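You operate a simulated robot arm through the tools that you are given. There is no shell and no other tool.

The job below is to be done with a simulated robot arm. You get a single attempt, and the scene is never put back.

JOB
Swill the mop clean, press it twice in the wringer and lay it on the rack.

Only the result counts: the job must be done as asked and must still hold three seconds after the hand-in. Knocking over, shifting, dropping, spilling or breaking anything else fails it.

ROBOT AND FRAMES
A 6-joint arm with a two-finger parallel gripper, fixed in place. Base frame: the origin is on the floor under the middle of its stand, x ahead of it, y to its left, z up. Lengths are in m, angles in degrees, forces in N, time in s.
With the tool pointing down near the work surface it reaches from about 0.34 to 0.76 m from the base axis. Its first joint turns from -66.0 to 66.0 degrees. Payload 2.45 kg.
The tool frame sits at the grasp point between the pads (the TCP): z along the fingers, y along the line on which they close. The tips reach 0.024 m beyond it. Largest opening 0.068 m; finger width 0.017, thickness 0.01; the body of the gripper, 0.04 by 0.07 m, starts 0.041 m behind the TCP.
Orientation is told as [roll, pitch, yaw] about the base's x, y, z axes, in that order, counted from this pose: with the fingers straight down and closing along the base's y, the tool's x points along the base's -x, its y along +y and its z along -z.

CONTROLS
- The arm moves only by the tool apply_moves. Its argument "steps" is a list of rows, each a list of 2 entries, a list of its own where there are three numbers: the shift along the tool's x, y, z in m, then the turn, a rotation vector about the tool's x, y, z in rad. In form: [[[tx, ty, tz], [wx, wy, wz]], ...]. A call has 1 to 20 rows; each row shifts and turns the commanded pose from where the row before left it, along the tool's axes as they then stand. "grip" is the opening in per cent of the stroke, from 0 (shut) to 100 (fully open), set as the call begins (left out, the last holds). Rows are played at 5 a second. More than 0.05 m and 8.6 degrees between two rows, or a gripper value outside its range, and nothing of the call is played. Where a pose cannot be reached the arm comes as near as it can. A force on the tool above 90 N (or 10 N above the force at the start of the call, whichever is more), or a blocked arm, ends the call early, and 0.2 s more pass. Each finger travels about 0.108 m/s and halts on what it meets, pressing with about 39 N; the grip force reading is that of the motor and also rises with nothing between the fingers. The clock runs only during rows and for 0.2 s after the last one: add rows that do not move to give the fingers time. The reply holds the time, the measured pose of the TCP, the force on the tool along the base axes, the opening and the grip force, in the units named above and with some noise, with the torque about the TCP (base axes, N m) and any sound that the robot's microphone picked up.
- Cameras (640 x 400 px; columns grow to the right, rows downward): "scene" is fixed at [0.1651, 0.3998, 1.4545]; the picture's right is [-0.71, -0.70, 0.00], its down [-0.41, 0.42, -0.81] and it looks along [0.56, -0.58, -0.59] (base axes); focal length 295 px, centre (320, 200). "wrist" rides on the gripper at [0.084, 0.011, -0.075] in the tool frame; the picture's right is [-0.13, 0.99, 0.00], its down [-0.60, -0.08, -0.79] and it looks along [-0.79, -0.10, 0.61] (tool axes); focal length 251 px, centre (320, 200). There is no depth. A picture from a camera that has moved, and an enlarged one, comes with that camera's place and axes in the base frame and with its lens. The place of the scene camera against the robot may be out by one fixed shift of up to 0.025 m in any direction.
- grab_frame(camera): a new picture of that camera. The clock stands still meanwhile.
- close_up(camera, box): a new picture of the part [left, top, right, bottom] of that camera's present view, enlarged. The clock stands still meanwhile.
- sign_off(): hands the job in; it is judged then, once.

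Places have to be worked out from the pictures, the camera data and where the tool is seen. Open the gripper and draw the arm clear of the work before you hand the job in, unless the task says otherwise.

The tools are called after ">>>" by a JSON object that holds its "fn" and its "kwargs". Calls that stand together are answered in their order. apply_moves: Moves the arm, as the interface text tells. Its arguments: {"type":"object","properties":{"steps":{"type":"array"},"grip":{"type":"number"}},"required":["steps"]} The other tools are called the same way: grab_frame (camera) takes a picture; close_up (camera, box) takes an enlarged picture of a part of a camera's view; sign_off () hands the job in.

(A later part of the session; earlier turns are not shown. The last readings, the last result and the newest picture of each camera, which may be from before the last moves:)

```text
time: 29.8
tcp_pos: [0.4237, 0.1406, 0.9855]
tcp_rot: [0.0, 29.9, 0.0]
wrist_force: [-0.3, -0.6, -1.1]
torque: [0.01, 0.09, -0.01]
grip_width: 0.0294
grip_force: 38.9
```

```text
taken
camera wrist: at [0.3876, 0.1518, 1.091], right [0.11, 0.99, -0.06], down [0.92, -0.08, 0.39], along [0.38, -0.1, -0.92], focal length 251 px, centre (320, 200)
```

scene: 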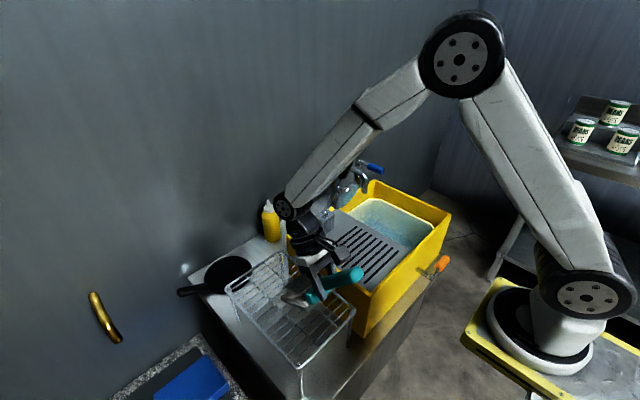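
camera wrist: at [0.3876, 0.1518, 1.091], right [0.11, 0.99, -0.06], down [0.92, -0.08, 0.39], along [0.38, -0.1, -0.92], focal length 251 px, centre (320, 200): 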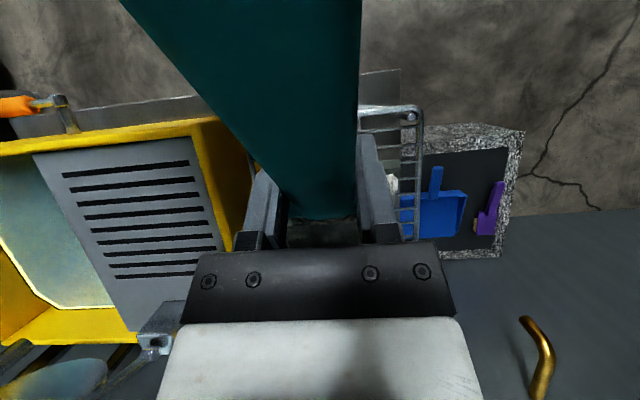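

Held firmly with little torque. The wrist would pass close to the lever top at this height, so I raise ~0.10 m and pull back slightly, then carry the mop sideways to y≈−0.345 over the water.

>>> {"fn": "apply_moves", "kwargs": {"steps": [[[0.0168, 0, -0.01915], [0, 0, 0]], [[0.0168, 0, -0.01915], [0, 0, 0]], [[0.0168, 0, -0.01915], [0, 0, 0]], [[0.0168, 0, -0.01915], [0, 0, 0]], [[0, -0.015, 0], [0, 0, 0]], [[0, -0.025, 0], [0, 0, 0]], [[0, -0.033, 0], [0, 0, 0]], [[0, -0.033, 0], [0, 0, 0]], [[0, -0.033, 0], [0, 0, 0]], [[0, -0.033, 0], [0, 0, 0]], [[0, -0.033, 0], [0, 0, 0]], [[0, -0.033, 0], [0, 0, 0]], [[0, -0.033, 0], [0, 0, 0]], [[0, -0.033, 0], [0, 0, 0]], [[0, -0.033, 0], [0, 0, 0]], [[0, -0.033, 0], [0, 0, 0]], [[0, -0.033, 0], [0, 0, 0]], [[0, -0.033, 0], [0, 0, 0]], [[0, -0.03, 0], [0, 0, 0]], [[0, -0.021, 0], [0, 0, 0]]]}}

>>> {"fn": "grab_frame", "kwargs": {"camera": "scene"}}

>>> {"fn": "grab_frame", "kwargs": {"camera": "wrist"}}

```text
time: 34.0
tcp_pos: [0.4048, -0.3467, 1.0842]
tcp_rot: [0.0, 29.9, 0.1]
wrist_force: [-0.2, -0.6, -1.9]
torque: [-0.06, 0.11, 0.02]
grip_width: 0.0297
grip_force: 38.9
```

```text
taken
```

scene: 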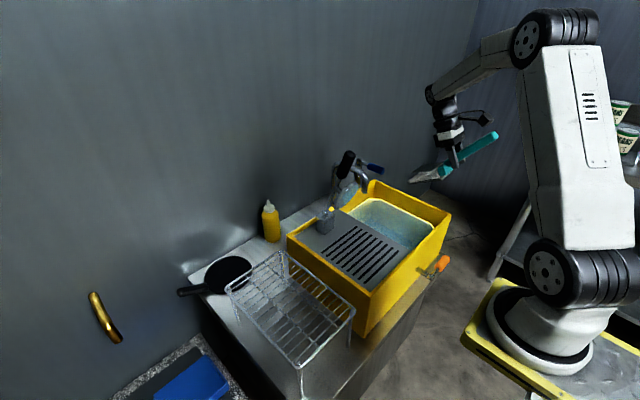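

```text
taken
camera wrist: at [0.3681, -0.3357, 1.191], right [0.11, 0.99, -0.06], down [0.92, -0.08, 0.39], along [0.38, -0.1, -0.92], focal length 251 px, centre (320, 200)
```

wrist: 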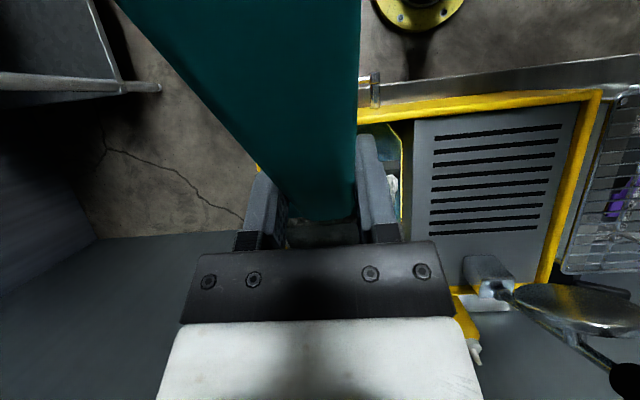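

The mop is over the tub's right half. I move forward to x≈0.49 and lower to TCP z≈0.88 (head still above the water), then look.

>>> {"fn": "apply_moves", "kwargs": {"steps": [[[-0.0184, -0.002, -0.0106], [0, 0, 0]], [[-0.0184, -0.002, -0.0106], [0, 0, 0]], [[-0.0184, -0.002, -0.0106], [0, 0, 0]], [[-0.0184, -0.002, -0.0106], [0, 0, 0]], [[-0.0143, 0, 0.0247], [0, 0, 0]], [[-0.0143, 0, 0.0247], [0, 0, 0]], [[-0.0143, 0, 0.0247], [0, 0, 0]], [[-0.0143, 0, 0.0247], [0, 0, 0]], [[-0.0143, 0, 0.0247], [0, 0, 0]], [[-0.0143, 0, 0.0247], [0, 0, 0]], [[-0.0143, 0, 0.0247], [0, 0, 0]], [[0, 0, 0], [0, 0, 0]]]}}

>>> {"fn": "close_up", "kwargs": {"camera": "scene", "box": [310, 110, 470, 250]}}

>>> {"fn": "grab_frame", "kwargs": {"camera": "wrist"}}

```text
time: 36.6
tcp_pos: [0.4884, -0.3549, 0.8831]
tcp_rot: [0.0, 29.9, 0.0]
wrist_force: [-0.5, -0.1, -1.0]
torque: [-0.01, 0.09, 0.02]
grip_width: 0.0299
grip_force: 38.8
```

```text
2.86 times, centred on (390, 180) of scene
camera zoom: at [0.1651, 0.3998, 1.4545], right [-0.71, -0.7, 0.0], down [-0.41, 0.42, -0.81], along [0.56, -0.58, -0.59], focal length 844 px, centre (120, 257)
```

zoom: 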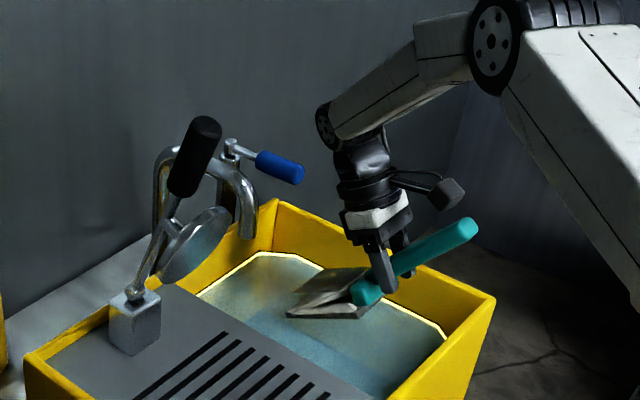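

```text
taken
camera wrist: at [0.4529, -0.3437, 0.9895], right [0.11, 0.99, -0.06], down [0.92, -0.08, 0.39], along [0.38, -0.1, -0.92], focal length 251 px, centre (320, 200)
```

wrist: 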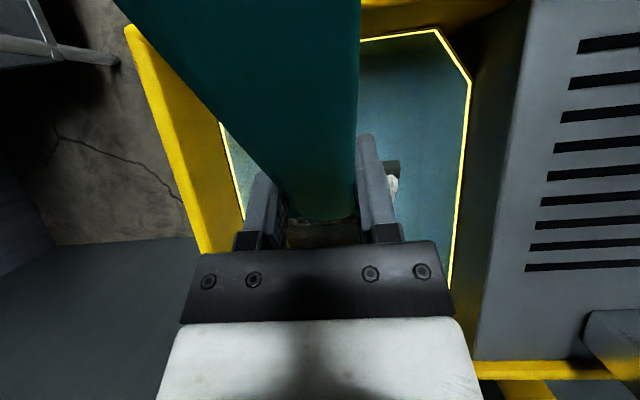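

Everything clear: head is centred above the water. I lower to TCP z≈0.78 so the pad goes fully under the surface, watching force and sound.

>>> {"fn": "apply_moves", "kwargs": {"steps": [[[-0.0103, 0, 0.0178], [0, 0, 0]], [[-0.0103, 0, 0.0178], [0, 0, 0]], [[-0.0103, 0, 0.0178], [0, 0, 0]], [[-0.0103, 0, 0.0178], [0, 0, 0]], [[-0.0103, 0, 0.0178], [0, 0, 0]], [[0, 0, 0], [0, 0, 0]]]}}

>>> {"fn": "close_up", "kwargs": {"camera": "scene", "box": [310, 110, 470, 250]}}

>>> {"fn": "grab_frame", "kwargs": {"camera": "wrist"}}

```text
time: 38.0
tcp_pos: [0.4869, -0.3523, 0.7814]
tcp_rot: [0.1, 29.9, 0.0]
wrist_force: [-0.9, 0.4, -1.5]
torque: [0.02, 0.1, 0.03]
grip_width: 0.0298
grip_force: 39.3
```

```text
2.86 times, centred on (390, 180) of scene
camera zoom: at [0.1651, 0.3998, 1.4545], right [-0.71, -0.7, 0.0], down [-0.41, 0.42, -0.81], along [0.56, -0.58, -0.59], focal length 844 px, centre (120, 257)
```

zoom: 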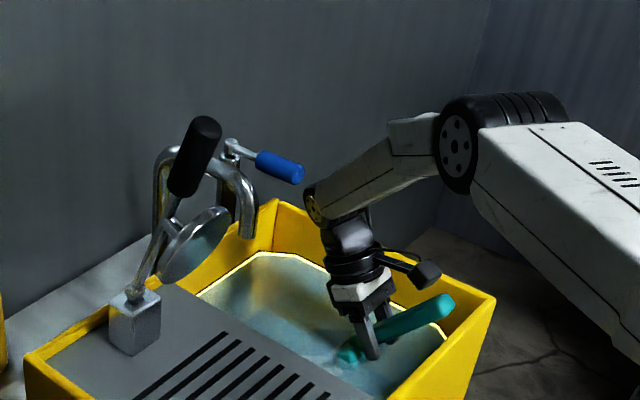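

```text
taken
camera wrist: at [0.4522, -0.3423, 0.8877], right [0.11, 0.99, -0.06], down [0.92, -0.08, 0.39], along [0.38, -0.1, -0.92], focal length 251 px, centre (320, 200)
```

wrist: 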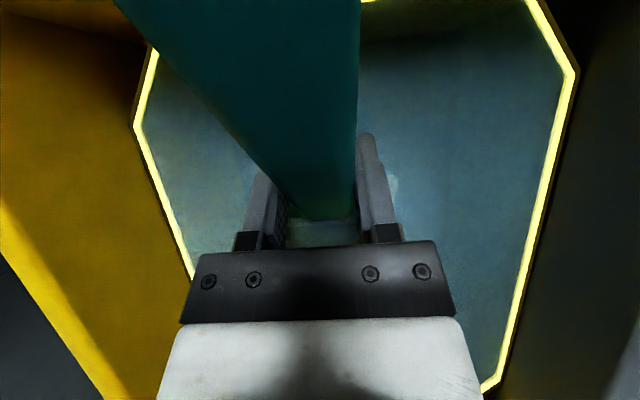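

The pad is under water (its grey form is seen through the surface) and all is clear. I lower another centimetre and swill side to side.

>>> {"fn": "apply_moves", "kwargs": {"steps": [[[-0.005, -0.02, 0.0087], [0, 0, 0]], [[0, -0.018, 0], [0, 0, 0]], [[0, 0.025, 0], [0, 0, 0]], [[0, 0.025, 0], [0, 0, 0]], [[0, 0.025, 0], [0, 0, 0]], [[0, -0.025, 0], [0, 0, 0]], [[0, -0.025, 0], [0, 0, 0]], [[0, -0.025, 0], [0, 0, 0]], [[0, 0.025, 0], [0, 0, 0]], [[0, 0.025, 0], [0, 0, 0]], [[0, 0.025, 0], [0, 0, 0]], [[0, -0.025, 0], [0, 0, 0]], [[0, -0.025, 0], [0, 0, 0]], [[0, -0.025, 0], [0, 0, 0]], [[0, 0.025, 0], [0, 0, 0]], [[0, 0.025, 0], [0, 0, 0]], [[0, 0.025, 0], [0, 0, 0]], [[0, -0.025, 0], [0, 0, 0]], [[0, -0.012, 0], [0, 0, 0]], [[0, 0, 0], [0, 0, 0]]]}}

>>> {"fn": "close_up", "kwargs": {"camera": "scene", "box": [310, 110, 470, 250]}}

>>> {"fn": "grab_frame", "kwargs": {"camera": "wrist"}}

```text
time: 42.2
tcp_pos: [0.4871, -0.3519, 0.7707]
tcp_rot: [-0.1, 29.9, 0.0]
wrist_force: [0.3, -0.2, -1.4]
torque: [-0.01, 0.1, -0.03]
grip_width: 0.0296
grip_force: 39.1
```

```text
2.86 times, centred on (390, 180) of scene
camera zoom: at [0.1651, 0.3998, 1.4545], right [-0.71, -0.7, 0.0], down [-0.41, 0.42, -0.81], along [0.56, -0.58, -0.59], focal length 844 px, centre (120, 257)
```

zoom: 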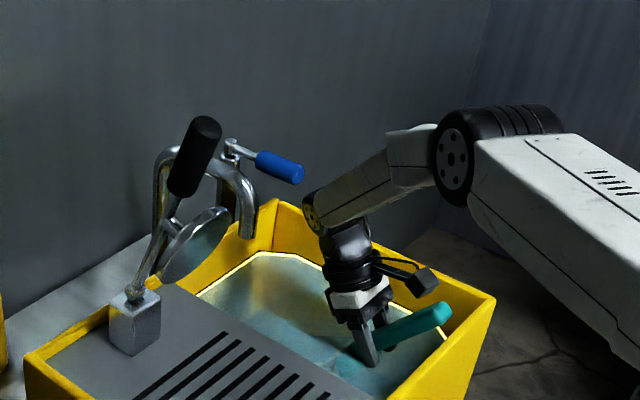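

```text
taken
camera wrist: at [0.4519, -0.3415, 0.8768], right [0.11, 0.99, -0.06], down [0.92, -0.08, 0.39], along [0.38, -0.1, -0.92], focal length 251 px, centre (320, 200)
```

wrist: 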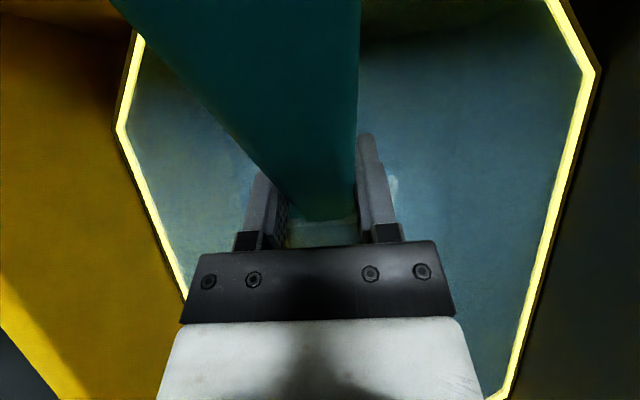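

The mop stayed firmly held through the swilling. I raise it out of the water over the tub to inspect whether the grey dirt is gone.

>>> {"fn": "apply_moves", "kwargs": {"steps": [[[0.0108, 0, -0.0188], [0, 0, 0]], [[0.0108, 0, -0.0188], [0, 0, 0]], [[0.0108, 0, -0.0188], [0, 0, 0]], [[0.0108, 0, -0.0188], [0, 0, 0]], [[0.0108, 0, -0.0188], [0, 0, 0]], [[0.0108, 0, -0.0188], [0, 0, 0]], [[0, 0, 0], [0, 0, 0]]]}}

>>> {"fn": "close_up", "kwargs": {"camera": "scene", "box": [360, 140, 456, 200]}}

>>> {"fn": "grab_frame", "kwargs": {"camera": "scene"}}

```text
time: 43.8
tcp_pos: [0.4898, -0.3531, 0.9011]
tcp_rot: [0.0, 29.9, 0.0]
wrist_force: [0.5, -1.0, -1.9]
torque: [-0.04, 0.09, 0.01]
grip_width: 0.0297
grip_force: 39.1
```

```text
6.67 times, centred on (408, 170) of scene
camera zoom: at [0.1651, 0.3998, 1.4545], right [-0.71, -0.7, 0.0], down [-0.41, 0.42, -0.81], along [0.56, -0.58, -0.59], focal length 1970 px, centre (-267, 400)
```

zoom: 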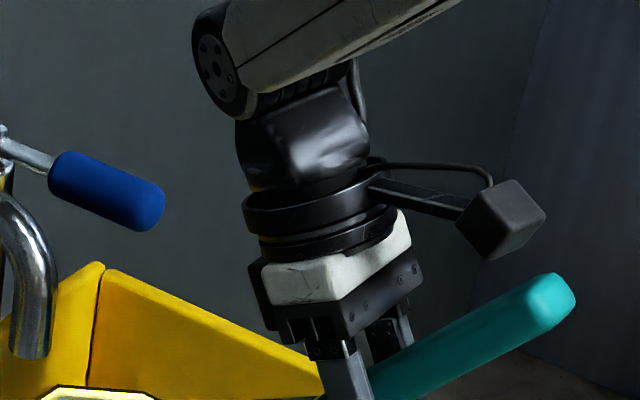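

```text
taken
```

scene: 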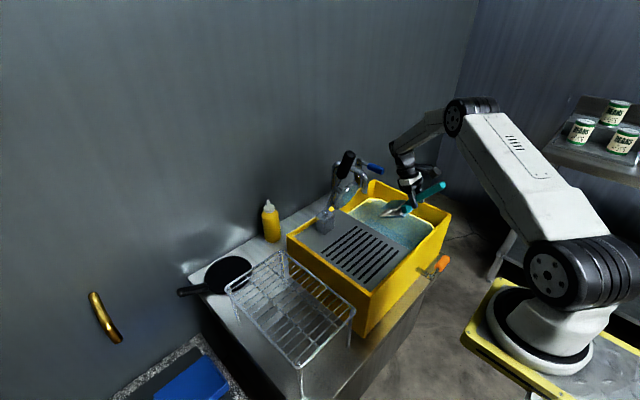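

>>> {"fn": "close_up", "kwargs": {"camera": "scene", "box": [370, 185, 434, 225]}}

```text
10.00 times, centred on (402, 205) of scene
camera zoom: at [0.1651, 0.3998, 1.4545], right [-0.71, -0.7, 0.0], down [-0.41, 0.42, -0.81], along [0.56, -0.58, -0.59], focal length 2954 px, centre (-500, 150)
```

zoom: 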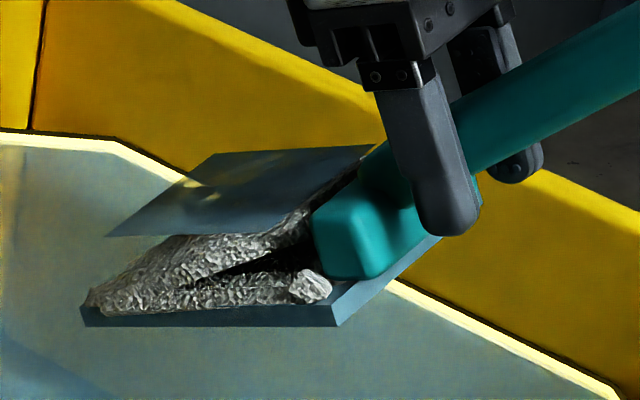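

The pad now looks wet, dark and smooth rather than mottled grey. To be thorough I dip it again and swill a second round, including some up-down and fore-aft motion.

>>> {"fn": "apply_moves", "kwargs": {"steps": [[[-0.0113, 0, 0.0195], [0, 0, 0]], [[-0.0113, 0, 0.0195], [0, 0, 0]], [[-0.0113, 0, 0.0195], [0, 0, 0]], [[-0.0113, 0, 0.0195], [0, 0, 0]], [[-0.0113, 0, 0.0195], [0, 0, 0]], [[-0.0113, 0, 0.0195], [0, 0, 0]], [[0, -0.02, 0], [0, 0, 0]], [[0, -0.018, 0], [0, 0, 0]], [[0, 0.03, 0], [0, 0, 0]], [[0, 0.03, 0], [0, 0, 0]], [[0, 0.015, 0], [0, 0, 0]], [[0, -0.03, 0], [0, 0, 0]], [[0, -0.03, 0], [0, 0, 0]], [[0, -0.015, 0], [0, 0, 0]], [[0, 0.03, 0], [0, 0, 0]], [[0, 0.03, 0], [0, 0, 0]], [[0, 0.015, 0], [0, 0, 0]], [[0, -0.03, 0], [0, 0, 0]], [[0, -0.007, 0], [0, 0, 0]], [[0, 0, 0], [0, 0, 0]]]}}

>>> {"fn": "apply_moves", "kwargs": {"steps": [[[-0.0087, -0.015, -0.005], [0, 0, 0]], [[0.0087, -0.015, 0.005], [0, 0, 0]], [[0.006, 0.02, -0.0104], [0, 0, 0]], [[-0.006, 0.02, 0.0104], [0, 0, 0]], [[-0.0087, 0.02, -0.005], [0, 0, 0]], [[0.0087, -0.02, 0.005], [0, 0, 0]], [[0.006, -0.02, -0.0104], [0, 0, 0]], [[-0.006, -0.02, 0.0104], [0, 0, 0]], [[-0.0087, 0.02, -0.005], [0, 0, 0]], [[0.0087, 0.02, 0.005], [0, 0, 0]], [[0, 0.02, 0], [0, 0, 0]], [[0, -0.03, 0], [0, 0, 0]], [[0, -0.03, 0], [0, 0, 0]], [[0, 0.03, 0], [0, 0, 0]], [[0, 0.02, 0], [0, 0, 0]], [[0, 0, 0], [0, 0, 0]]]}}

>>> {"fn": "grab_frame", "kwargs": {"camera": "wrist"}}

```text
time: 48.0
tcp_pos: [0.4892, -0.353, 0.7657]
tcp_rot: [0.0, 30.0, 0.0]
wrist_force: [-0.2, -0.2, -2.2]
torque: [0.02, 0.12, -0.02]
grip_width: 0.0298
grip_force: 39.3
```

```text
time: 51.4
tcp_pos: [0.4885, -0.3338, 0.7661]
tcp_rot: [0.0, 29.9, 0.0]
wrist_force: [0.1, 0.2, -1.6]
torque: [0.0, 0.09, 0.02]
grip_width: 0.0296
grip_force: 38.9
```

```text
taken
camera wrist: at [0.453, -0.3228, 0.8728], right [0.11, 0.99, -0.06], down [0.92, -0.08, 0.39], along [0.38, -0.1, -0.92], focal length 251 px, centre (320, 200)
```

wrist: 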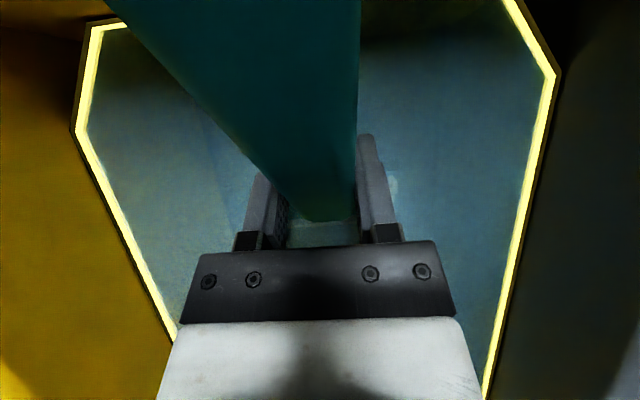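

The mop is well swilled and still gripped. I lift it above the tub and pull back slightly, then take close views of pad and lever for exact placing.

>>> {"fn": "apply_moves", "kwargs": {"steps": [[[0.0108, 0, -0.0188], [0, 0, 0]], [[0.0108, 0, -0.0188], [0, 0, 0]], [[0.0108, 0, -0.0188], [0, 0, 0]], [[0.0108, 0, -0.0188], [0, 0, 0]], [[0.0108, 0, -0.0188], [0, 0, 0]], [[0, 0, 0], [0, 0, 0]], [[0, 0, 0], [0, 0, 0]], [[0.019, 0, -0.0098], [0, 0, 0]], [[0.019, 0, -0.0098], [0, 0, 0]], [[0.019, 0, -0.0098], [0, 0, 0]], [[0.019, 0, -0.0098], [0, 0, 0]], [[0.0098, 0, -0.0169], [0, 0, 0]], [[0.0098, 0, -0.0169], [0, 0, 0]], [[0, 0, 0], [0, 0, 0]]]}}

>>> {"fn": "grab_frame", "kwargs": {"camera": "wrist"}}

>>> {"fn": "close_up", "kwargs": {"camera": "wrist", "box": [440, 180, 640, 400]}}

>>> {"fn": "close_up", "kwargs": {"camera": "scene", "box": [380, 145, 476, 205]}}

```text
time: 54.4
tcp_pos: [0.4436, -0.3333, 0.9846]
tcp_rot: [0.0, 30.0, 0.1]
wrist_force: [0.0, 1.1, -0.9]
torque: [-0.01, 0.04, 0.0]
grip_width: 0.03
grip_force: 39.4
```

```text
taken
camera wrist: at [0.4072, -0.3225, 1.0913], right [0.11, 0.99, -0.06], down [0.92, -0.08, 0.39], along [0.38, -0.1, -0.92], focal length 251 px, centre (320, 200)
```

wrist: 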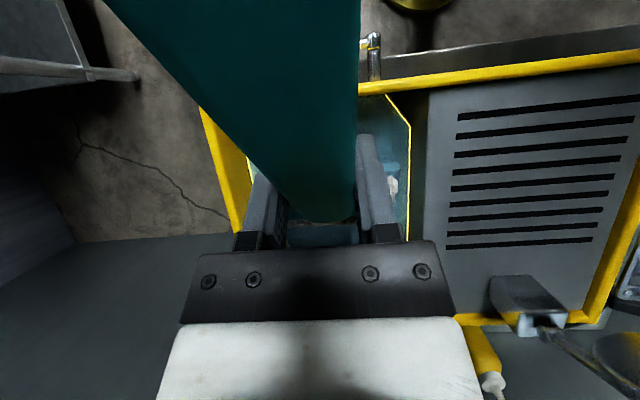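

```text
1.82 times, centred on (540, 290) of wrist
camera zoom: at [0.4072, -0.3225, 1.0913], right [0.11, 0.99, -0.06], down [0.92, -0.08, 0.39], along [0.38, -0.1, -0.92], focal length 457 px, centre (-80, 36)
```

zoom: 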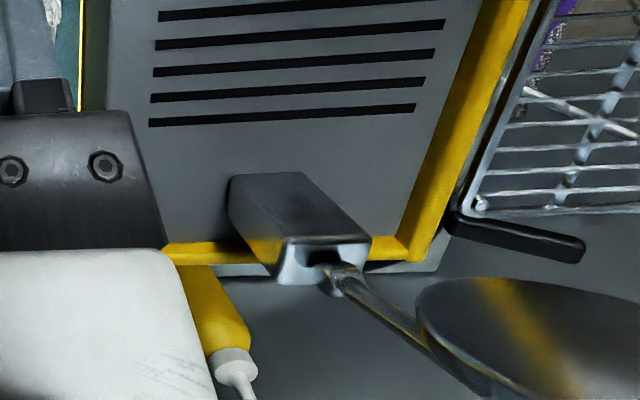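

```text
6.67 times, centred on (428, 175) of scene
camera zoom: at [0.1651, 0.3998, 1.4545], right [-0.71, -0.7, 0.0], down [-0.41, 0.42, -0.81], along [0.56, -0.58, -0.59], focal length 1970 px, centre (-400, 367)
```

zoom: 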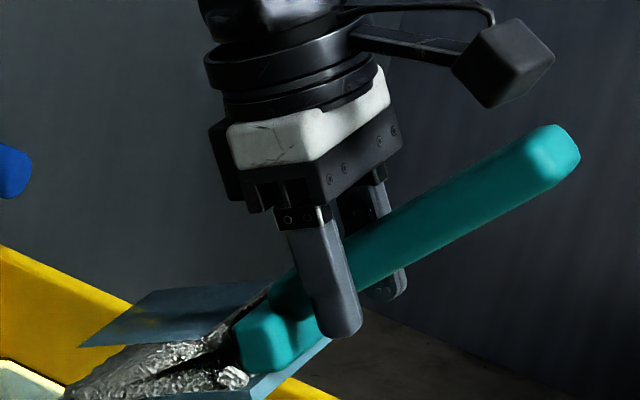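

Refined: hinge ≈ (0.667, −0.118, 0.87), so the disc should land about (0.537, −0.116). I level the tool and yaw +75° (over the water) so the mop's handle will lie toward −y, out of the lever's way.

>>> {"fn": "apply_moves", "kwargs": {"steps": [[[0, 0, 0], [0, -0.06, 0]], [[0, 0, 0], [0, -0.09, 0]], [[0, 0, 0], [0, -0.09, 0]], [[0, 0, 0], [0, -0.09, 0]], [[0, 0, 0], [0, -0.09, 0]], [[0, 0, 0], [0, -0.0636, 0]], [[0, 0, 0], [0, -0.04, 0]], [[0, 0, 0], [0, 0, -0.07]], [[0, 0, 0], [0, 0, -0.12]], [[0, 0, 0], [0, 0, -0.13]], [[0, 0, 0], [0, 0, -0.13]], [[0, 0, 0], [0, 0, -0.13]], [[0, 0, 0], [0, 0, -0.13]], [[0, 0, 0], [0, 0, -0.13]], [[0, 0, 0], [0, 0, -0.13]], [[0, 0, 0], [0, 0, -0.13]], [[0, 0, 0], [0, 0, -0.13]], [[0, 0, 0], [0, 0, -0.079]], [[0, 0, 0], [0, 0, 0]]]}}

>>> {"fn": "grab_frame", "kwargs": {"camera": "scene"}}

>>> {"fn": "grab_frame", "kwargs": {"camera": "wrist"}}

>>> {"fn": "close_up", "kwargs": {"camera": "scene", "box": [330, 120, 474, 210]}}

```text
time: 58.4
tcp_pos: [0.4424, -0.3325, 0.9857]
tcp_rot: [-0.1, -0.1, 75.1]
wrist_force: [-0.4, -0.1, -1.4]
torque: [-0.09, 0.06, 0.0]
grip_width: 0.0298
grip_force: 39.0
```

```text
taken
```

scene: 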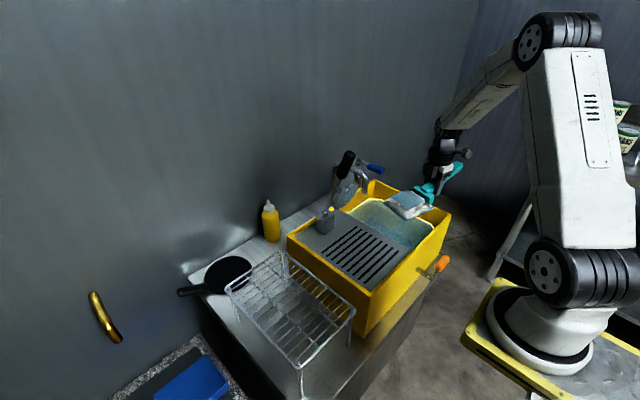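

```text
taken
camera wrist: at [0.41, -0.4124, 1.0601], right [-0.93, 0.38, 0.0], down [0.23, 0.56, 0.79], along [0.3, 0.73, -0.61], focal length 251 px, centre (320, 200)
```

wrist: 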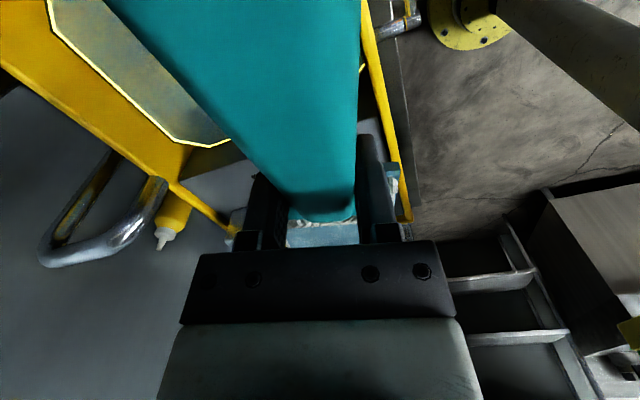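

```text
4.44 times, centred on (402, 165) of scene
camera zoom: at [0.1651, 0.3998, 1.4545], right [-0.71, -0.7, 0.0], down [-0.41, 0.42, -0.81], along [0.56, -0.58, -0.59], focal length 1313 px, centre (-44, 356)
```

zoom: 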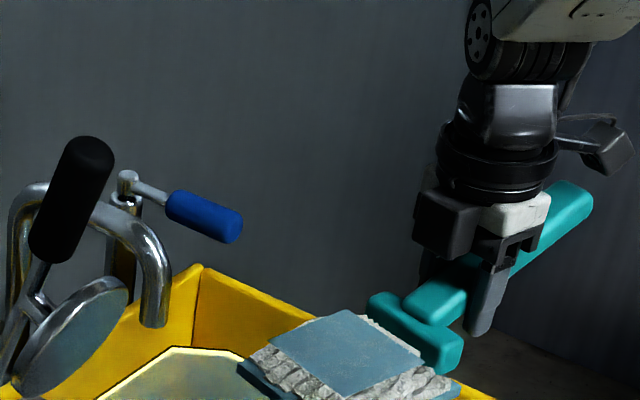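

The pad is now a clean light blue and the cloth white, so the swilling worked. I carry the mop to (0.472, −0.212) at this height, then lower to 2 cm above the grate, staying in front of the raised disc.

>>> {"fn": "apply_moves", "kwargs": {"steps": [[[-0.0124, 0.0002, 0], [0, 0, 0]], [[-0.0248, 0.0005, 0], [0, 0, 0]], [[-0.0248, 0.0005, 0], [0, 0, 0]], [[-0.0248, 0.0005, 0], [0, 0, 0]], [[-0.0248, 0.0005, 0], [0, 0, 0]], [[-0.0124, 0.0002, 0], [0, 0, 0]], [[0, 0, 0], [0, 0, 0]], [[0, 0, 0.02], [0, 0, 0]], [[0, 0, 0.025], [0, 0, 0]], [[0, 0, 0.025], [0, 0, 0]], [[0, 0, 0.025], [0, 0, 0]], [[0, 0, 0.02], [0, 0, 0]], [[0, 0, 0], [0, 0, 0]]]}}

>>> {"fn": "close_up", "kwargs": {"camera": "scene", "box": [280, 140, 440, 270]}}

>>> {"fn": "grab_frame", "kwargs": {"camera": "wrist"}}

```text
time: 61.2
tcp_pos: [0.4718, -0.2131, 0.8694]
tcp_rot: [-0.1, -0.1, 75.0]
wrist_force: [0.4, -0.4, -1.4]
torque: [-0.11, 0.02, 0.02]
grip_width: 0.0298
grip_force: 39.2
```

```text
3.08 times, centred on (360, 205) of scene
camera zoom: at [0.1651, 0.3998, 1.4545], right [-0.71, -0.7, 0.0], down [-0.41, 0.42, -0.81], along [0.56, -0.58, -0.59], focal length 909 px, centre (197, 185)
```

zoom: 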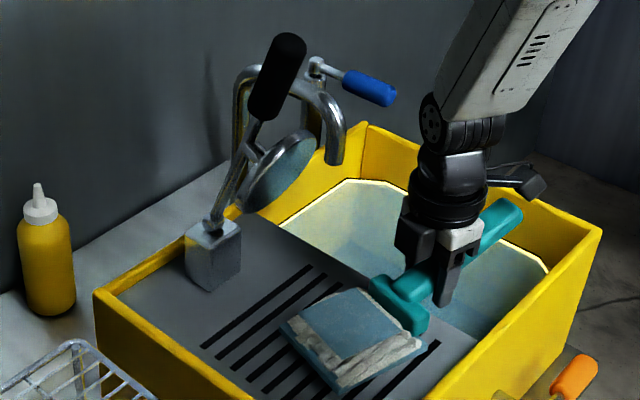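

```text
taken
camera wrist: at [0.4398, -0.2917, 0.9448], right [-0.92, 0.38, 0.0], down [0.23, 0.56, 0.79], along [0.3, 0.73, -0.61], focal length 251 px, centre (320, 200)
```

wrist: 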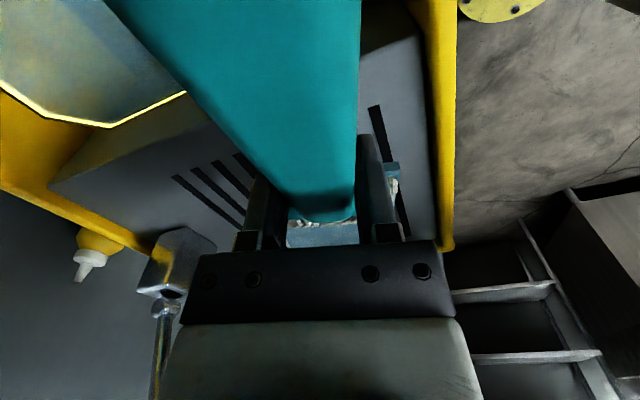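

The mop hovers flat above the grate, in front of the disc. I slide it +x by 0.039 m so the pad sits under where the disc will land.

>>> {"fn": "apply_moves", "kwargs": {"steps": [[[-0.0037, -0.0126, 0], [0, 0, 0]], [[-0.0037, -0.0126, 0], [0, 0, 0]], [[-0.0037, -0.0126, 0], [0, 0, 0]], [[0, 0, 0], [0, 0, 0]]]}}

>>> {"fn": "close_up", "kwargs": {"camera": "scene", "box": [280, 140, 440, 270]}}

>>> {"fn": "grab_frame", "kwargs": {"camera": "wrist"}}

```text
time: 62.2
tcp_pos: [0.5125, -0.2121, 0.8702]
tcp_rot: [-0.1, 0.0, 75.0]
wrist_force: [-0.2, 0.0, -1.1]
torque: [-0.12, 0.08, -0.01]
grip_width: 0.0296
grip_force: 39.2
```

```text
3.08 times, centred on (360, 205) of scene
camera zoom: at [0.1651, 0.3998, 1.4545], right [-0.71, -0.7, 0.0], down [-0.41, 0.42, -0.81], along [0.56, -0.58, -0.59], focal length 909 px, centre (197, 185)
```

zoom: 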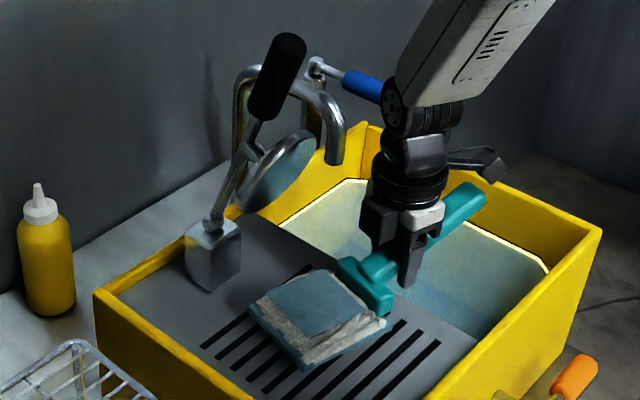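

```text
taken
camera wrist: at [0.4794, -0.2904, 0.945], right [-0.92, 0.38, 0.0], down [0.23, 0.56, 0.79], along [0.3, 0.73, -0.61], focal length 251 px, centre (320, 200)
```

wrist: 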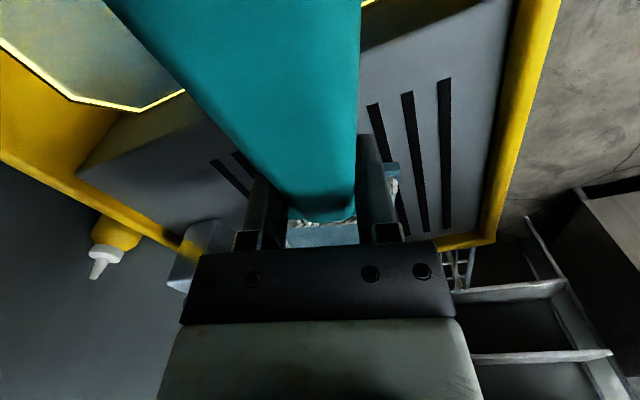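

Pad centre is now about (0.535, −0.118), matching the landing spot. I lower in small steps while watching for the contact force.

>>> {"fn": "apply_moves", "kwargs": {"steps": [[[0, 0, 0.006], [0, 0, 0]], [[0, 0, 0.006], [0, 0, 0]], [[0, 0, 0.005], [0, 0, 0]], [[0, 0, 0], [0, 0, 0]]]}}

>>> {"fn": "apply_moves", "kwargs": {"steps": [[[0, 0, 0.003], [0, 0, 0]], [[0, 0, 0.002], [0, 0, 0]], [[0, 0, 0], [0, 0, 0]]]}}

>>> {"fn": "close_up", "kwargs": {"camera": "scene", "box": [320, 190, 400, 245]}}

```text
time: 63.2
tcp_pos: [0.5128, -0.2114, 0.8532]
tcp_rot: [-0.2, 0.0, 75.1]
wrist_force: [0.5, -1.0, -2.2]
torque: [-0.14, 0.02, -0.02]
grip_width: 0.0295
grip_force: 39.0
```

```text
time: 64.0
tcp_pos: [0.5126, -0.212, 0.8489]
tcp_rot: [-0.3, -0.1, 75.0]
wrist_force: [-7.6, -3.0, 27.0]
torque: [0.85, 0.15, 0.14]
grip_width: 0.03
grip_force: 39.0
```

```text
7.27 times, centred on (360, 218) of scene
camera zoom: at [0.1645, 0.3999, 1.4545], right [-0.71, -0.7, 0.0], down [-0.41, 0.42, -0.81], along [0.57, -0.58, -0.59], focal length 2149 px, centre (29, 73)
```

zoom: 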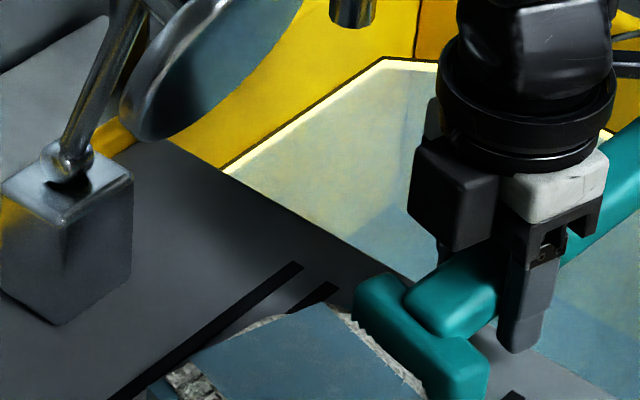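

Contact at TCP z≈0.85 (27 N up), so the mop rests on the grate. I ease up 2 mm to unload, then open the gripper.

>>> {"fn": "apply_moves", "kwargs": {"steps": [[[0, 0, -0.002], [0, 0, 0]], [[0, 0, 0], [0, 0, 0]]]}}

>>> {"fn": "apply_moves", "kwargs": {"steps": [[[0, 0, 0], [0, 0, 0]], [[0, 0, 0], [0, 0, 0]], [[0, 0, 0], [0, 0, 0]]], "grip": 100}}

>>> {"fn": "close_up", "kwargs": {"camera": "scene", "box": [280, 140, 440, 270]}}

>>> {"fn": "grab_frame", "kwargs": {"camera": "wrist"}}

```text
time: 64.6
tcp_pos: [0.5121, -0.2115, 0.8499]
tcp_rot: [-0.2, -0.1, 75.0]
wrist_force: [0.9, -0.1, 0.8]
torque: [-0.11, -0.11, -0.12]
grip_width: 0.0297
grip_force: 38.9
```

```text
time: 65.4
tcp_pos: [0.5119, -0.2112, 0.8507]
tcp_rot: [-0.2, 0.0, 75.0]
wrist_force: [-0.4, 0.8, 0.0]
torque: [0.02, 0.02, 0.04]
grip_width: 0.0682
grip_force: 0.0
```

```text
3.08 times, centred on (360, 205) of scene
camera zoom: at [0.1651, 0.3998, 1.4545], right [-0.71, -0.7, 0.0], down [-0.41, 0.42, -0.81], along [0.56, -0.58, -0.59], focal length 909 px, centre (197, 185)
```

zoom: 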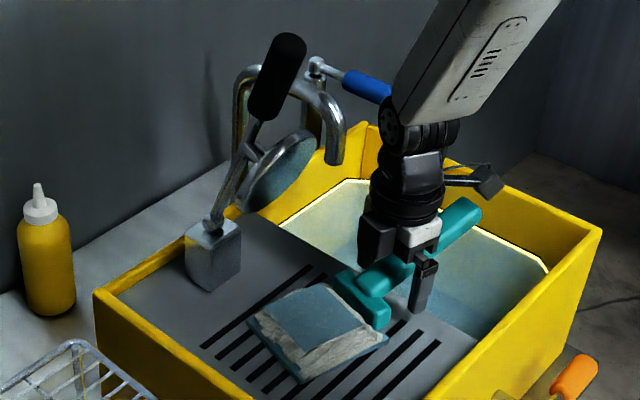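

```text
taken
camera wrist: at [0.4795, -0.2908, 0.9254], right [-0.92, 0.38, 0.0], down [0.23, 0.56, 0.79], along [0.3, 0.73, -0.61], focal length 251 px, centre (320, 200)
```

wrist: 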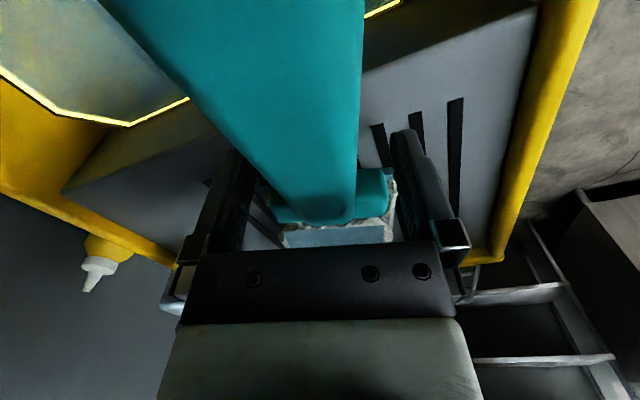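

The mop lies flat on the grate, released, its handle toward −y and clear of the lever's path. I rise straight up, then turn back to yaw 0 in front of the lever.

>>> {"fn": "apply_moves", "kwargs": {"steps": [[[0, 0, -0.015], [0, 0, 0]], [[0, 0, -0.03], [0, 0, 0]], [[0, 0, -0.04], [0, 0, 0]], [[0, 0, -0.04], [0, 0, 0]], [[0, 0, -0.04], [0, 0, 0]], [[0, 0, -0.04], [0, 0, 0]], [[0, 0, 0], [0, 0, 0.13]], [[0, 0, 0], [0, 0, 0.13]], [[0, 0, 0], [0, 0, 0.13]], [[0, 0, 0], [0, 0, 0.13]], [[0, 0, 0], [0, 0, 0.13]], [[0, 0, 0], [0, 0, 0.13]], [[0, 0, 0], [0, 0, 0.13]], [[0, 0, 0], [0, 0, 0.13]], [[0, 0, 0], [0, 0, 0.13]], [[0, 0, 0], [0, 0, 0.139]], [[0, 0, 0], [0, 0, 0]]]}}

>>> {"fn": "grab_frame", "kwargs": {"camera": "wrist"}}

>>> {"fn": "close_up", "kwargs": {"camera": "scene", "box": [280, 140, 440, 270]}}

```text
time: 69.0
tcp_pos: [0.5111, -0.212, 1.0557]
tcp_rot: [0.0, -0.2, -0.1]
wrist_force: [-0.1, 1.1, -0.1]
torque: [0.0, 0.02, 0.0]
grip_width: 0.0678
grip_force: 0.2
```

```text
taken
camera wrist: at [0.4267, -0.2008, 1.1305], right [0.13, 0.99, 0.0], down [0.6, -0.08, 0.79], along [0.79, -0.1, -0.61], focal length 251 px, centre (320, 200)
```

wrist: 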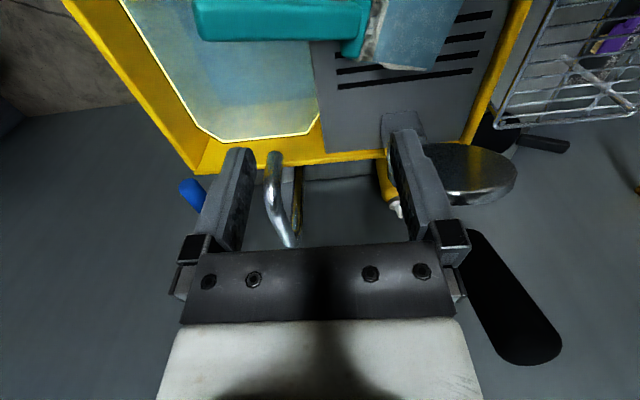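

```text
3.08 times, centred on (360, 205) of scene
camera zoom: at [0.1651, 0.3998, 1.4545], right [-0.71, -0.7, 0.0], down [-0.41, 0.42, -0.81], along [0.56, -0.58, -0.59], focal length 909 px, centre (197, 185)
```

zoom: 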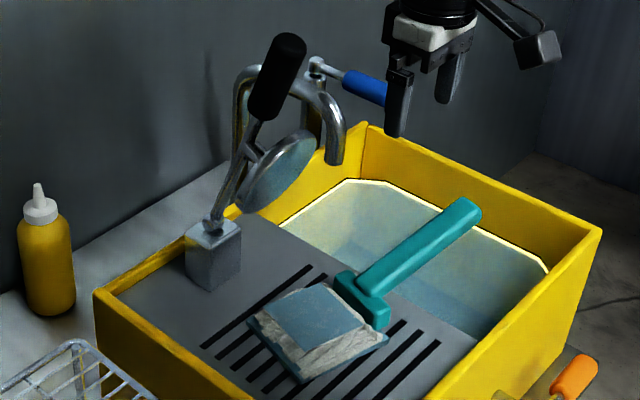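

The mop is well placed, lever untouched at handle top ≈(0.585, −0.116, 1.118). I narrow the fingers to ~12 mm, rise, and pass over the lever to just behind it (x≈0.656), then descend behind the handle.

>>> {"fn": "apply_moves", "kwargs": {"steps": [[[0, 0, -0.035], [0, 0, 0]], [[0, 0, -0.035], [0, 0, 0]], [[0, 0, -0.035], [0, 0, 0]], [[0, 0, -0.03], [0, 0, 0]], [[-0.03625, 0.024, 0], [0, 0, 0]], [[-0.03625, 0.024, 0], [0, 0, 0]], [[-0.03625, 0.024, 0], [0, 0, 0]], [[-0.03625, 0.024, 0], [0, 0, 0]], [[0, 0, 0], [0, 0, 0]]], "grip": 18}}

>>> {"fn": "grab_frame", "kwargs": {"camera": "wrist"}}

>>> {"fn": "close_up", "kwargs": {"camera": "scene", "box": [300, 90, 420, 210]}}

```text
time: 71.0
tcp_pos: [0.6547, -0.1158, 1.1903]
tcp_rot: [0.0, -0.1, 0.0]
wrist_force: [0.3, 0.0, 0.5]
torque: [-0.01, 0.0, -0.02]
grip_width: 0.0122
grip_force: 0.1
```

```text
taken
camera wrist: at [0.5706, -0.105, 1.2654], right [0.13, 0.99, 0.0], down [0.6, -0.08, 0.79], along [0.79, -0.1, -0.61], focal length 251 px, centre (320, 200)
```

wrist: 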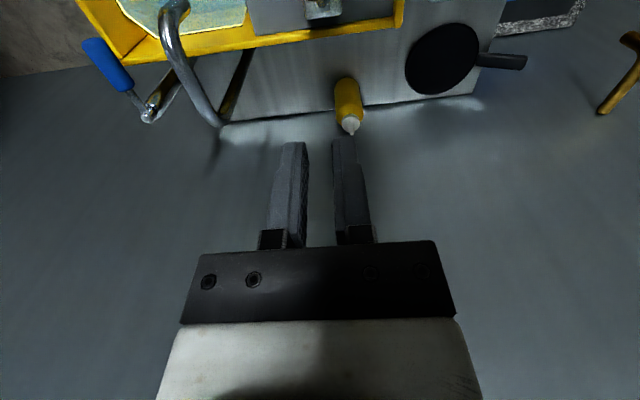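

```text
3.33 times, centred on (360, 150) of scene
camera zoom: at [0.1651, 0.3998, 1.4545], right [-0.71, -0.7, 0.0], down [-0.41, 0.42, -0.81], along [0.56, -0.58, -0.59], focal length 985 px, centre (187, 367)
```

zoom: 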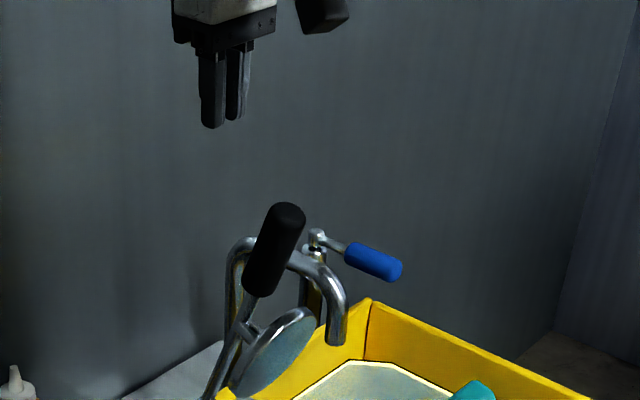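

Fingers are behind the lever's plane, camera clear above its top. I descend to z≈1.103 behind the handle, then creep toward −x until contact.

>>> {"fn": "apply_moves", "kwargs": {"steps": [[[0, 0, 0.03], [0, 0, 0]], [[0, 0, 0.03], [0, 0, 0]], [[0, 0, 0.027], [0, 0, 0]], [[0.01, 0, 0], [0, 0, 0]], [[0.01, 0, 0], [0, 0, 0]], [[0, 0, 0], [0, 0, 0]]]}}

>>> {"fn": "close_up", "kwargs": {"camera": "scene", "box": [300, 110, 420, 210]}}

>>> {"fn": "grab_frame", "kwargs": {"camera": "wrist"}}

```text
time: 72.4
tcp_pos: [0.637, -0.1146, 1.1043]
tcp_rot: [0.0, -0.1, 0.0]
wrist_force: [-0.1, -0.7, -0.4]
torque: [0.03, 0.03, -0.02]
grip_width: 0.0121
grip_force: 0.1
```

```text
4.00 times, centred on (360, 160) of scene
camera zoom: at [0.1651, 0.3998, 1.4545], right [-0.71, -0.7, 0.0], down [-0.41, 0.42, -0.81], along [0.56, -0.58, -0.59], focal length 1182 px, centre (160, 360)
```

zoom: 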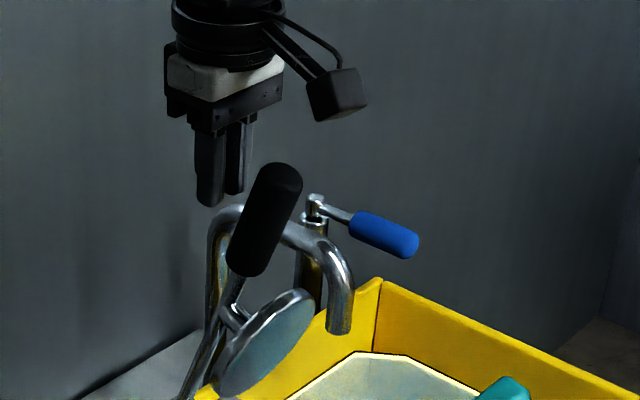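

```text
taken
camera wrist: at [0.5513, -0.1049, 1.1784], right [0.13, 0.99, 0.0], down [0.6, -0.08, 0.79], along [0.79, -0.1, -0.61], focal length 251 px, centre (320, 200)
```

wrist: 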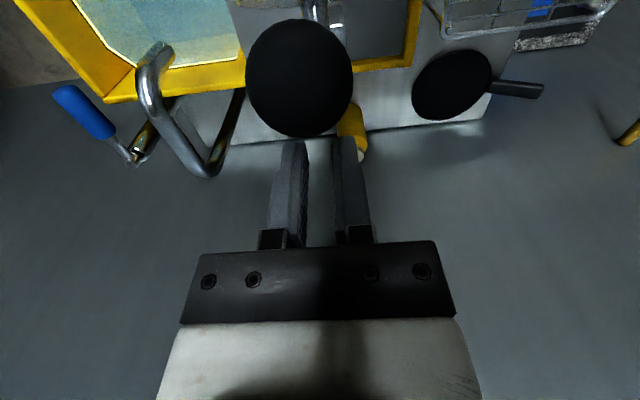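

The handle top is at (0.58, −0.113), aligned with the finger pair. I creep toward −x in 5 mm steps to find contact.

>>> {"fn": "apply_moves", "kwargs": {"steps": [[[0.005, 0.001, 0], [0, 0, 0]], [[0.005, 0, 0], [0, 0, 0]], [[0.005, 0, 0], [0, 0, 0]], [[0, 0, 0], [0, 0, 0]]]}}

>>> {"fn": "apply_moves", "kwargs": {"steps": [[[0.005, 0, 0], [0, 0, 0]], [[0.005, 0, 0], [0, 0, 0]], [[0, 0, 0], [0, 0, 0]]]}}

>>> {"fn": "close_up", "kwargs": {"camera": "scene", "box": [300, 110, 420, 210]}}

```text
time: 73.4
tcp_pos: [0.621, -0.1136, 1.1038]
tcp_rot: [0.2, -0.1, 0.0]
wrist_force: [-0.5, 0.8, -0.1]
torque: [-0.06, 0.03, 0.0]
grip_width: 0.0122
grip_force: 0.1
```

```text
time: 74.2
tcp_pos: [0.6119, -0.1147, 1.1029]
tcp_rot: [0.0, -0.1, 0.0]
wrist_force: [-0.3, -0.4, -1.1]
torque: [0.01, -0.03, 0.01]
grip_width: 0.0121
grip_force: 0.0
```

```text
4.00 times, centred on (360, 160) of scene
camera zoom: at [0.1651, 0.3998, 1.4545], right [-0.71, -0.7, 0.0], down [-0.41, 0.42, -0.81], along [0.56, -0.58, -0.59], focal length 1182 px, centre (160, 360)
```

zoom: 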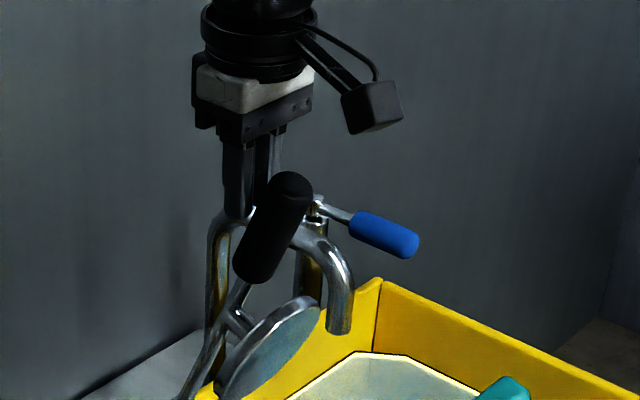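

The lever is already moving with the fingers with almost no resistance. I follow its arc down to about 30° above horizontal and check.

>>> {"fn": "apply_moves", "kwargs": {"steps": [[[0.0128, 0, 0.0073], [0, 0, 0]], [[0.0172, 0, 0.0075], [0, 0, 0]], [[0.0166, 0, 0.0089], [0, 0, 0]], [[0.0157, 0, 0.0103], [0, 0, 0]], [[0.0148, 0, 0.0117], [0, 0, 0]], [[0.0137, 0, 0.0128], [0, 0, 0]], [[0.0125, 0, 0.0141], [0, 0, 0]], [[0.0113, 0, 0.015], [0, 0, 0]], [[0, 0, 0], [0, 0, 0]]]}}

>>> {"fn": "close_up", "kwargs": {"camera": "scene", "box": [280, 120, 440, 270]}}

>>> {"fn": "grab_frame", "kwargs": {"camera": "wrist"}}

```text
time: 76.2
tcp_pos: [0.4975, -0.1145, 1.0148]
tcp_rot: [0.0, -0.1, 0.0]
wrist_force: [0.4, -0.5, 0.2]
torque: [0.01, 0.0, 0.0]
grip_width: 0.0125
grip_force: 0.2
```

```text
2.67 times, centred on (360, 195) of scene
camera zoom: at [0.1651, 0.3998, 1.4545], right [-0.71, -0.7, 0.0], down [-0.41, 0.42, -0.81], along [0.56, -0.58, -0.59], focal length 788 px, centre (213, 213)
```

zoom: 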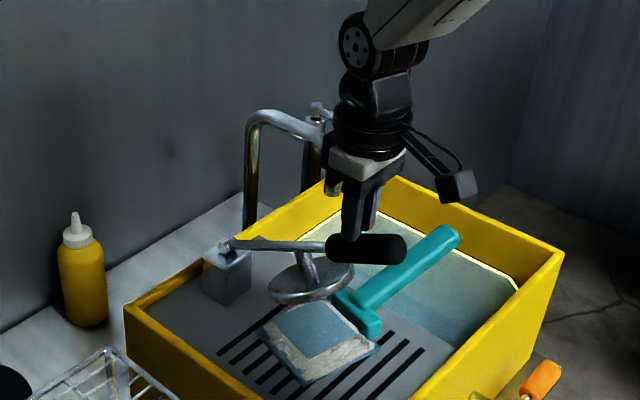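

```text
taken
camera wrist: at [0.4125, -0.1041, 1.0907], right [0.13, 0.99, 0.0], down [0.6, -0.08, 0.79], along [0.79, -0.1, -0.61], focal length 251 px, centre (320, 200)
```

wrist: 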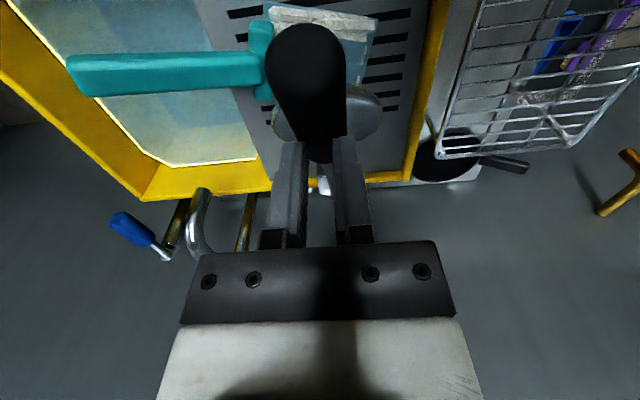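

The lever follows nicely and the disc is heading onto the pad. I continue to ~10° above horizontal, then press on in small steps watching the force.

>>> {"fn": "apply_moves", "kwargs": {"steps": [[[0.0099, 0, 0.016], [0, 0, 0]], [[0.0084, 0, 0.0169], [0, 0, 0]], [[0.0071, 0, 0.0174], [0, 0, 0]], [[0.0053, 0, 0.018], [0, 0, 0]], [[0, 0, 0], [0, 0, 0]]]}}

>>> {"fn": "close_up", "kwargs": {"camera": "scene", "box": [280, 120, 440, 270]}}

>>> {"fn": "grab_frame", "kwargs": {"camera": "wrist"}}

```text
time: 77.4
tcp_pos: [0.4656, -0.116, 0.9484]
tcp_rot: [0.0, 0.0, 0.0]
wrist_force: [-0.3, 0.3, -0.3]
torque: [0.02, -0.03, 0.02]
grip_width: 0.0127
grip_force: 0.1
```

```text
2.67 times, centred on (360, 195) of scene
camera zoom: at [0.1651, 0.3998, 1.4545], right [-0.71, -0.7, 0.0], down [-0.41, 0.42, -0.81], along [0.56, -0.58, -0.59], focal length 788 px, centre (213, 213)
```

zoom: 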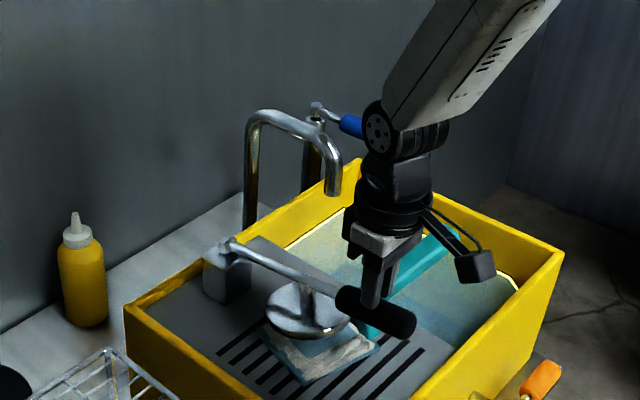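

```text
taken
camera wrist: at [0.3811, -0.1054, 1.0222], right [0.13, 0.99, 0.0], down [0.6, -0.08, 0.79], along [0.79, -0.1, -0.61], focal length 251 px, centre (320, 200)
```

wrist: 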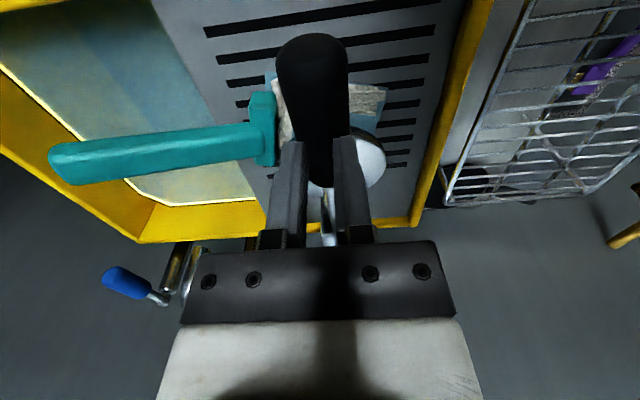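

Readings show no load yet, disc edge at ≈(0.54, −0.068, 0.86), i.e. centred on the pad within a centimetre. I press further downward in smaller steps.

>>> {"fn": "apply_moves", "kwargs": {"steps": [[[0.002, 0, 0.009], [0, 0, 0]], [[0.0015, 0, 0.009], [0, 0, 0]], [[0, 0, 0], [0, 0, 0]]]}}

>>> {"fn": "apply_moves", "kwargs": {"steps": [[[0.001, 0, 0.005], [0, 0, 0]], [[0.001, 0, 0.005], [0, 0, 0]], [[0, 0, 0], [0, 0, 0]]]}}

>>> {"fn": "close_up", "kwargs": {"camera": "scene", "box": [280, 120, 440, 270]}}

```text
time: 78.2
tcp_pos: [0.4625, -0.1152, 0.93]
tcp_rot: [0.0, -0.1, 0.0]
wrist_force: [-0.2, -0.2, -0.5]
torque: [0.01, -0.04, 0.03]
grip_width: 0.0123
grip_force: 0.4
```

```text
time: 79.0
tcp_pos: [0.4598, -0.115, 0.9191]
tcp_rot: [0.0, -0.1, 0.0]
wrist_force: [0.0, -0.3, -0.3]
torque: [-0.05, -0.01, -0.02]
grip_width: 0.013
grip_force: 0.6
```

```text
2.67 times, centred on (360, 195) of scene
camera zoom: at [0.1651, 0.3998, 1.4545], right [-0.71, -0.7, 0.0], down [-0.41, 0.42, -0.81], along [0.56, -0.58, -0.59], focal length 788 px, centre (213, 213)
```

zoom: 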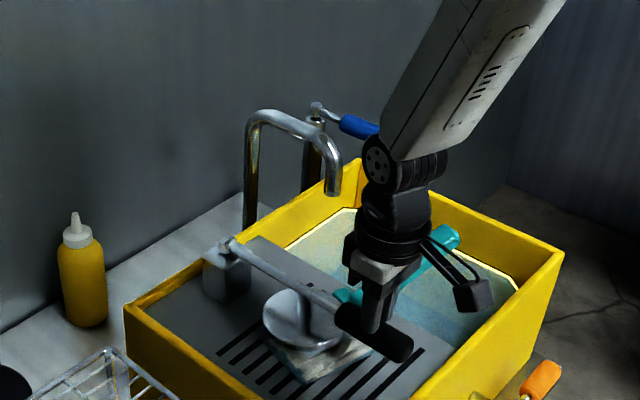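

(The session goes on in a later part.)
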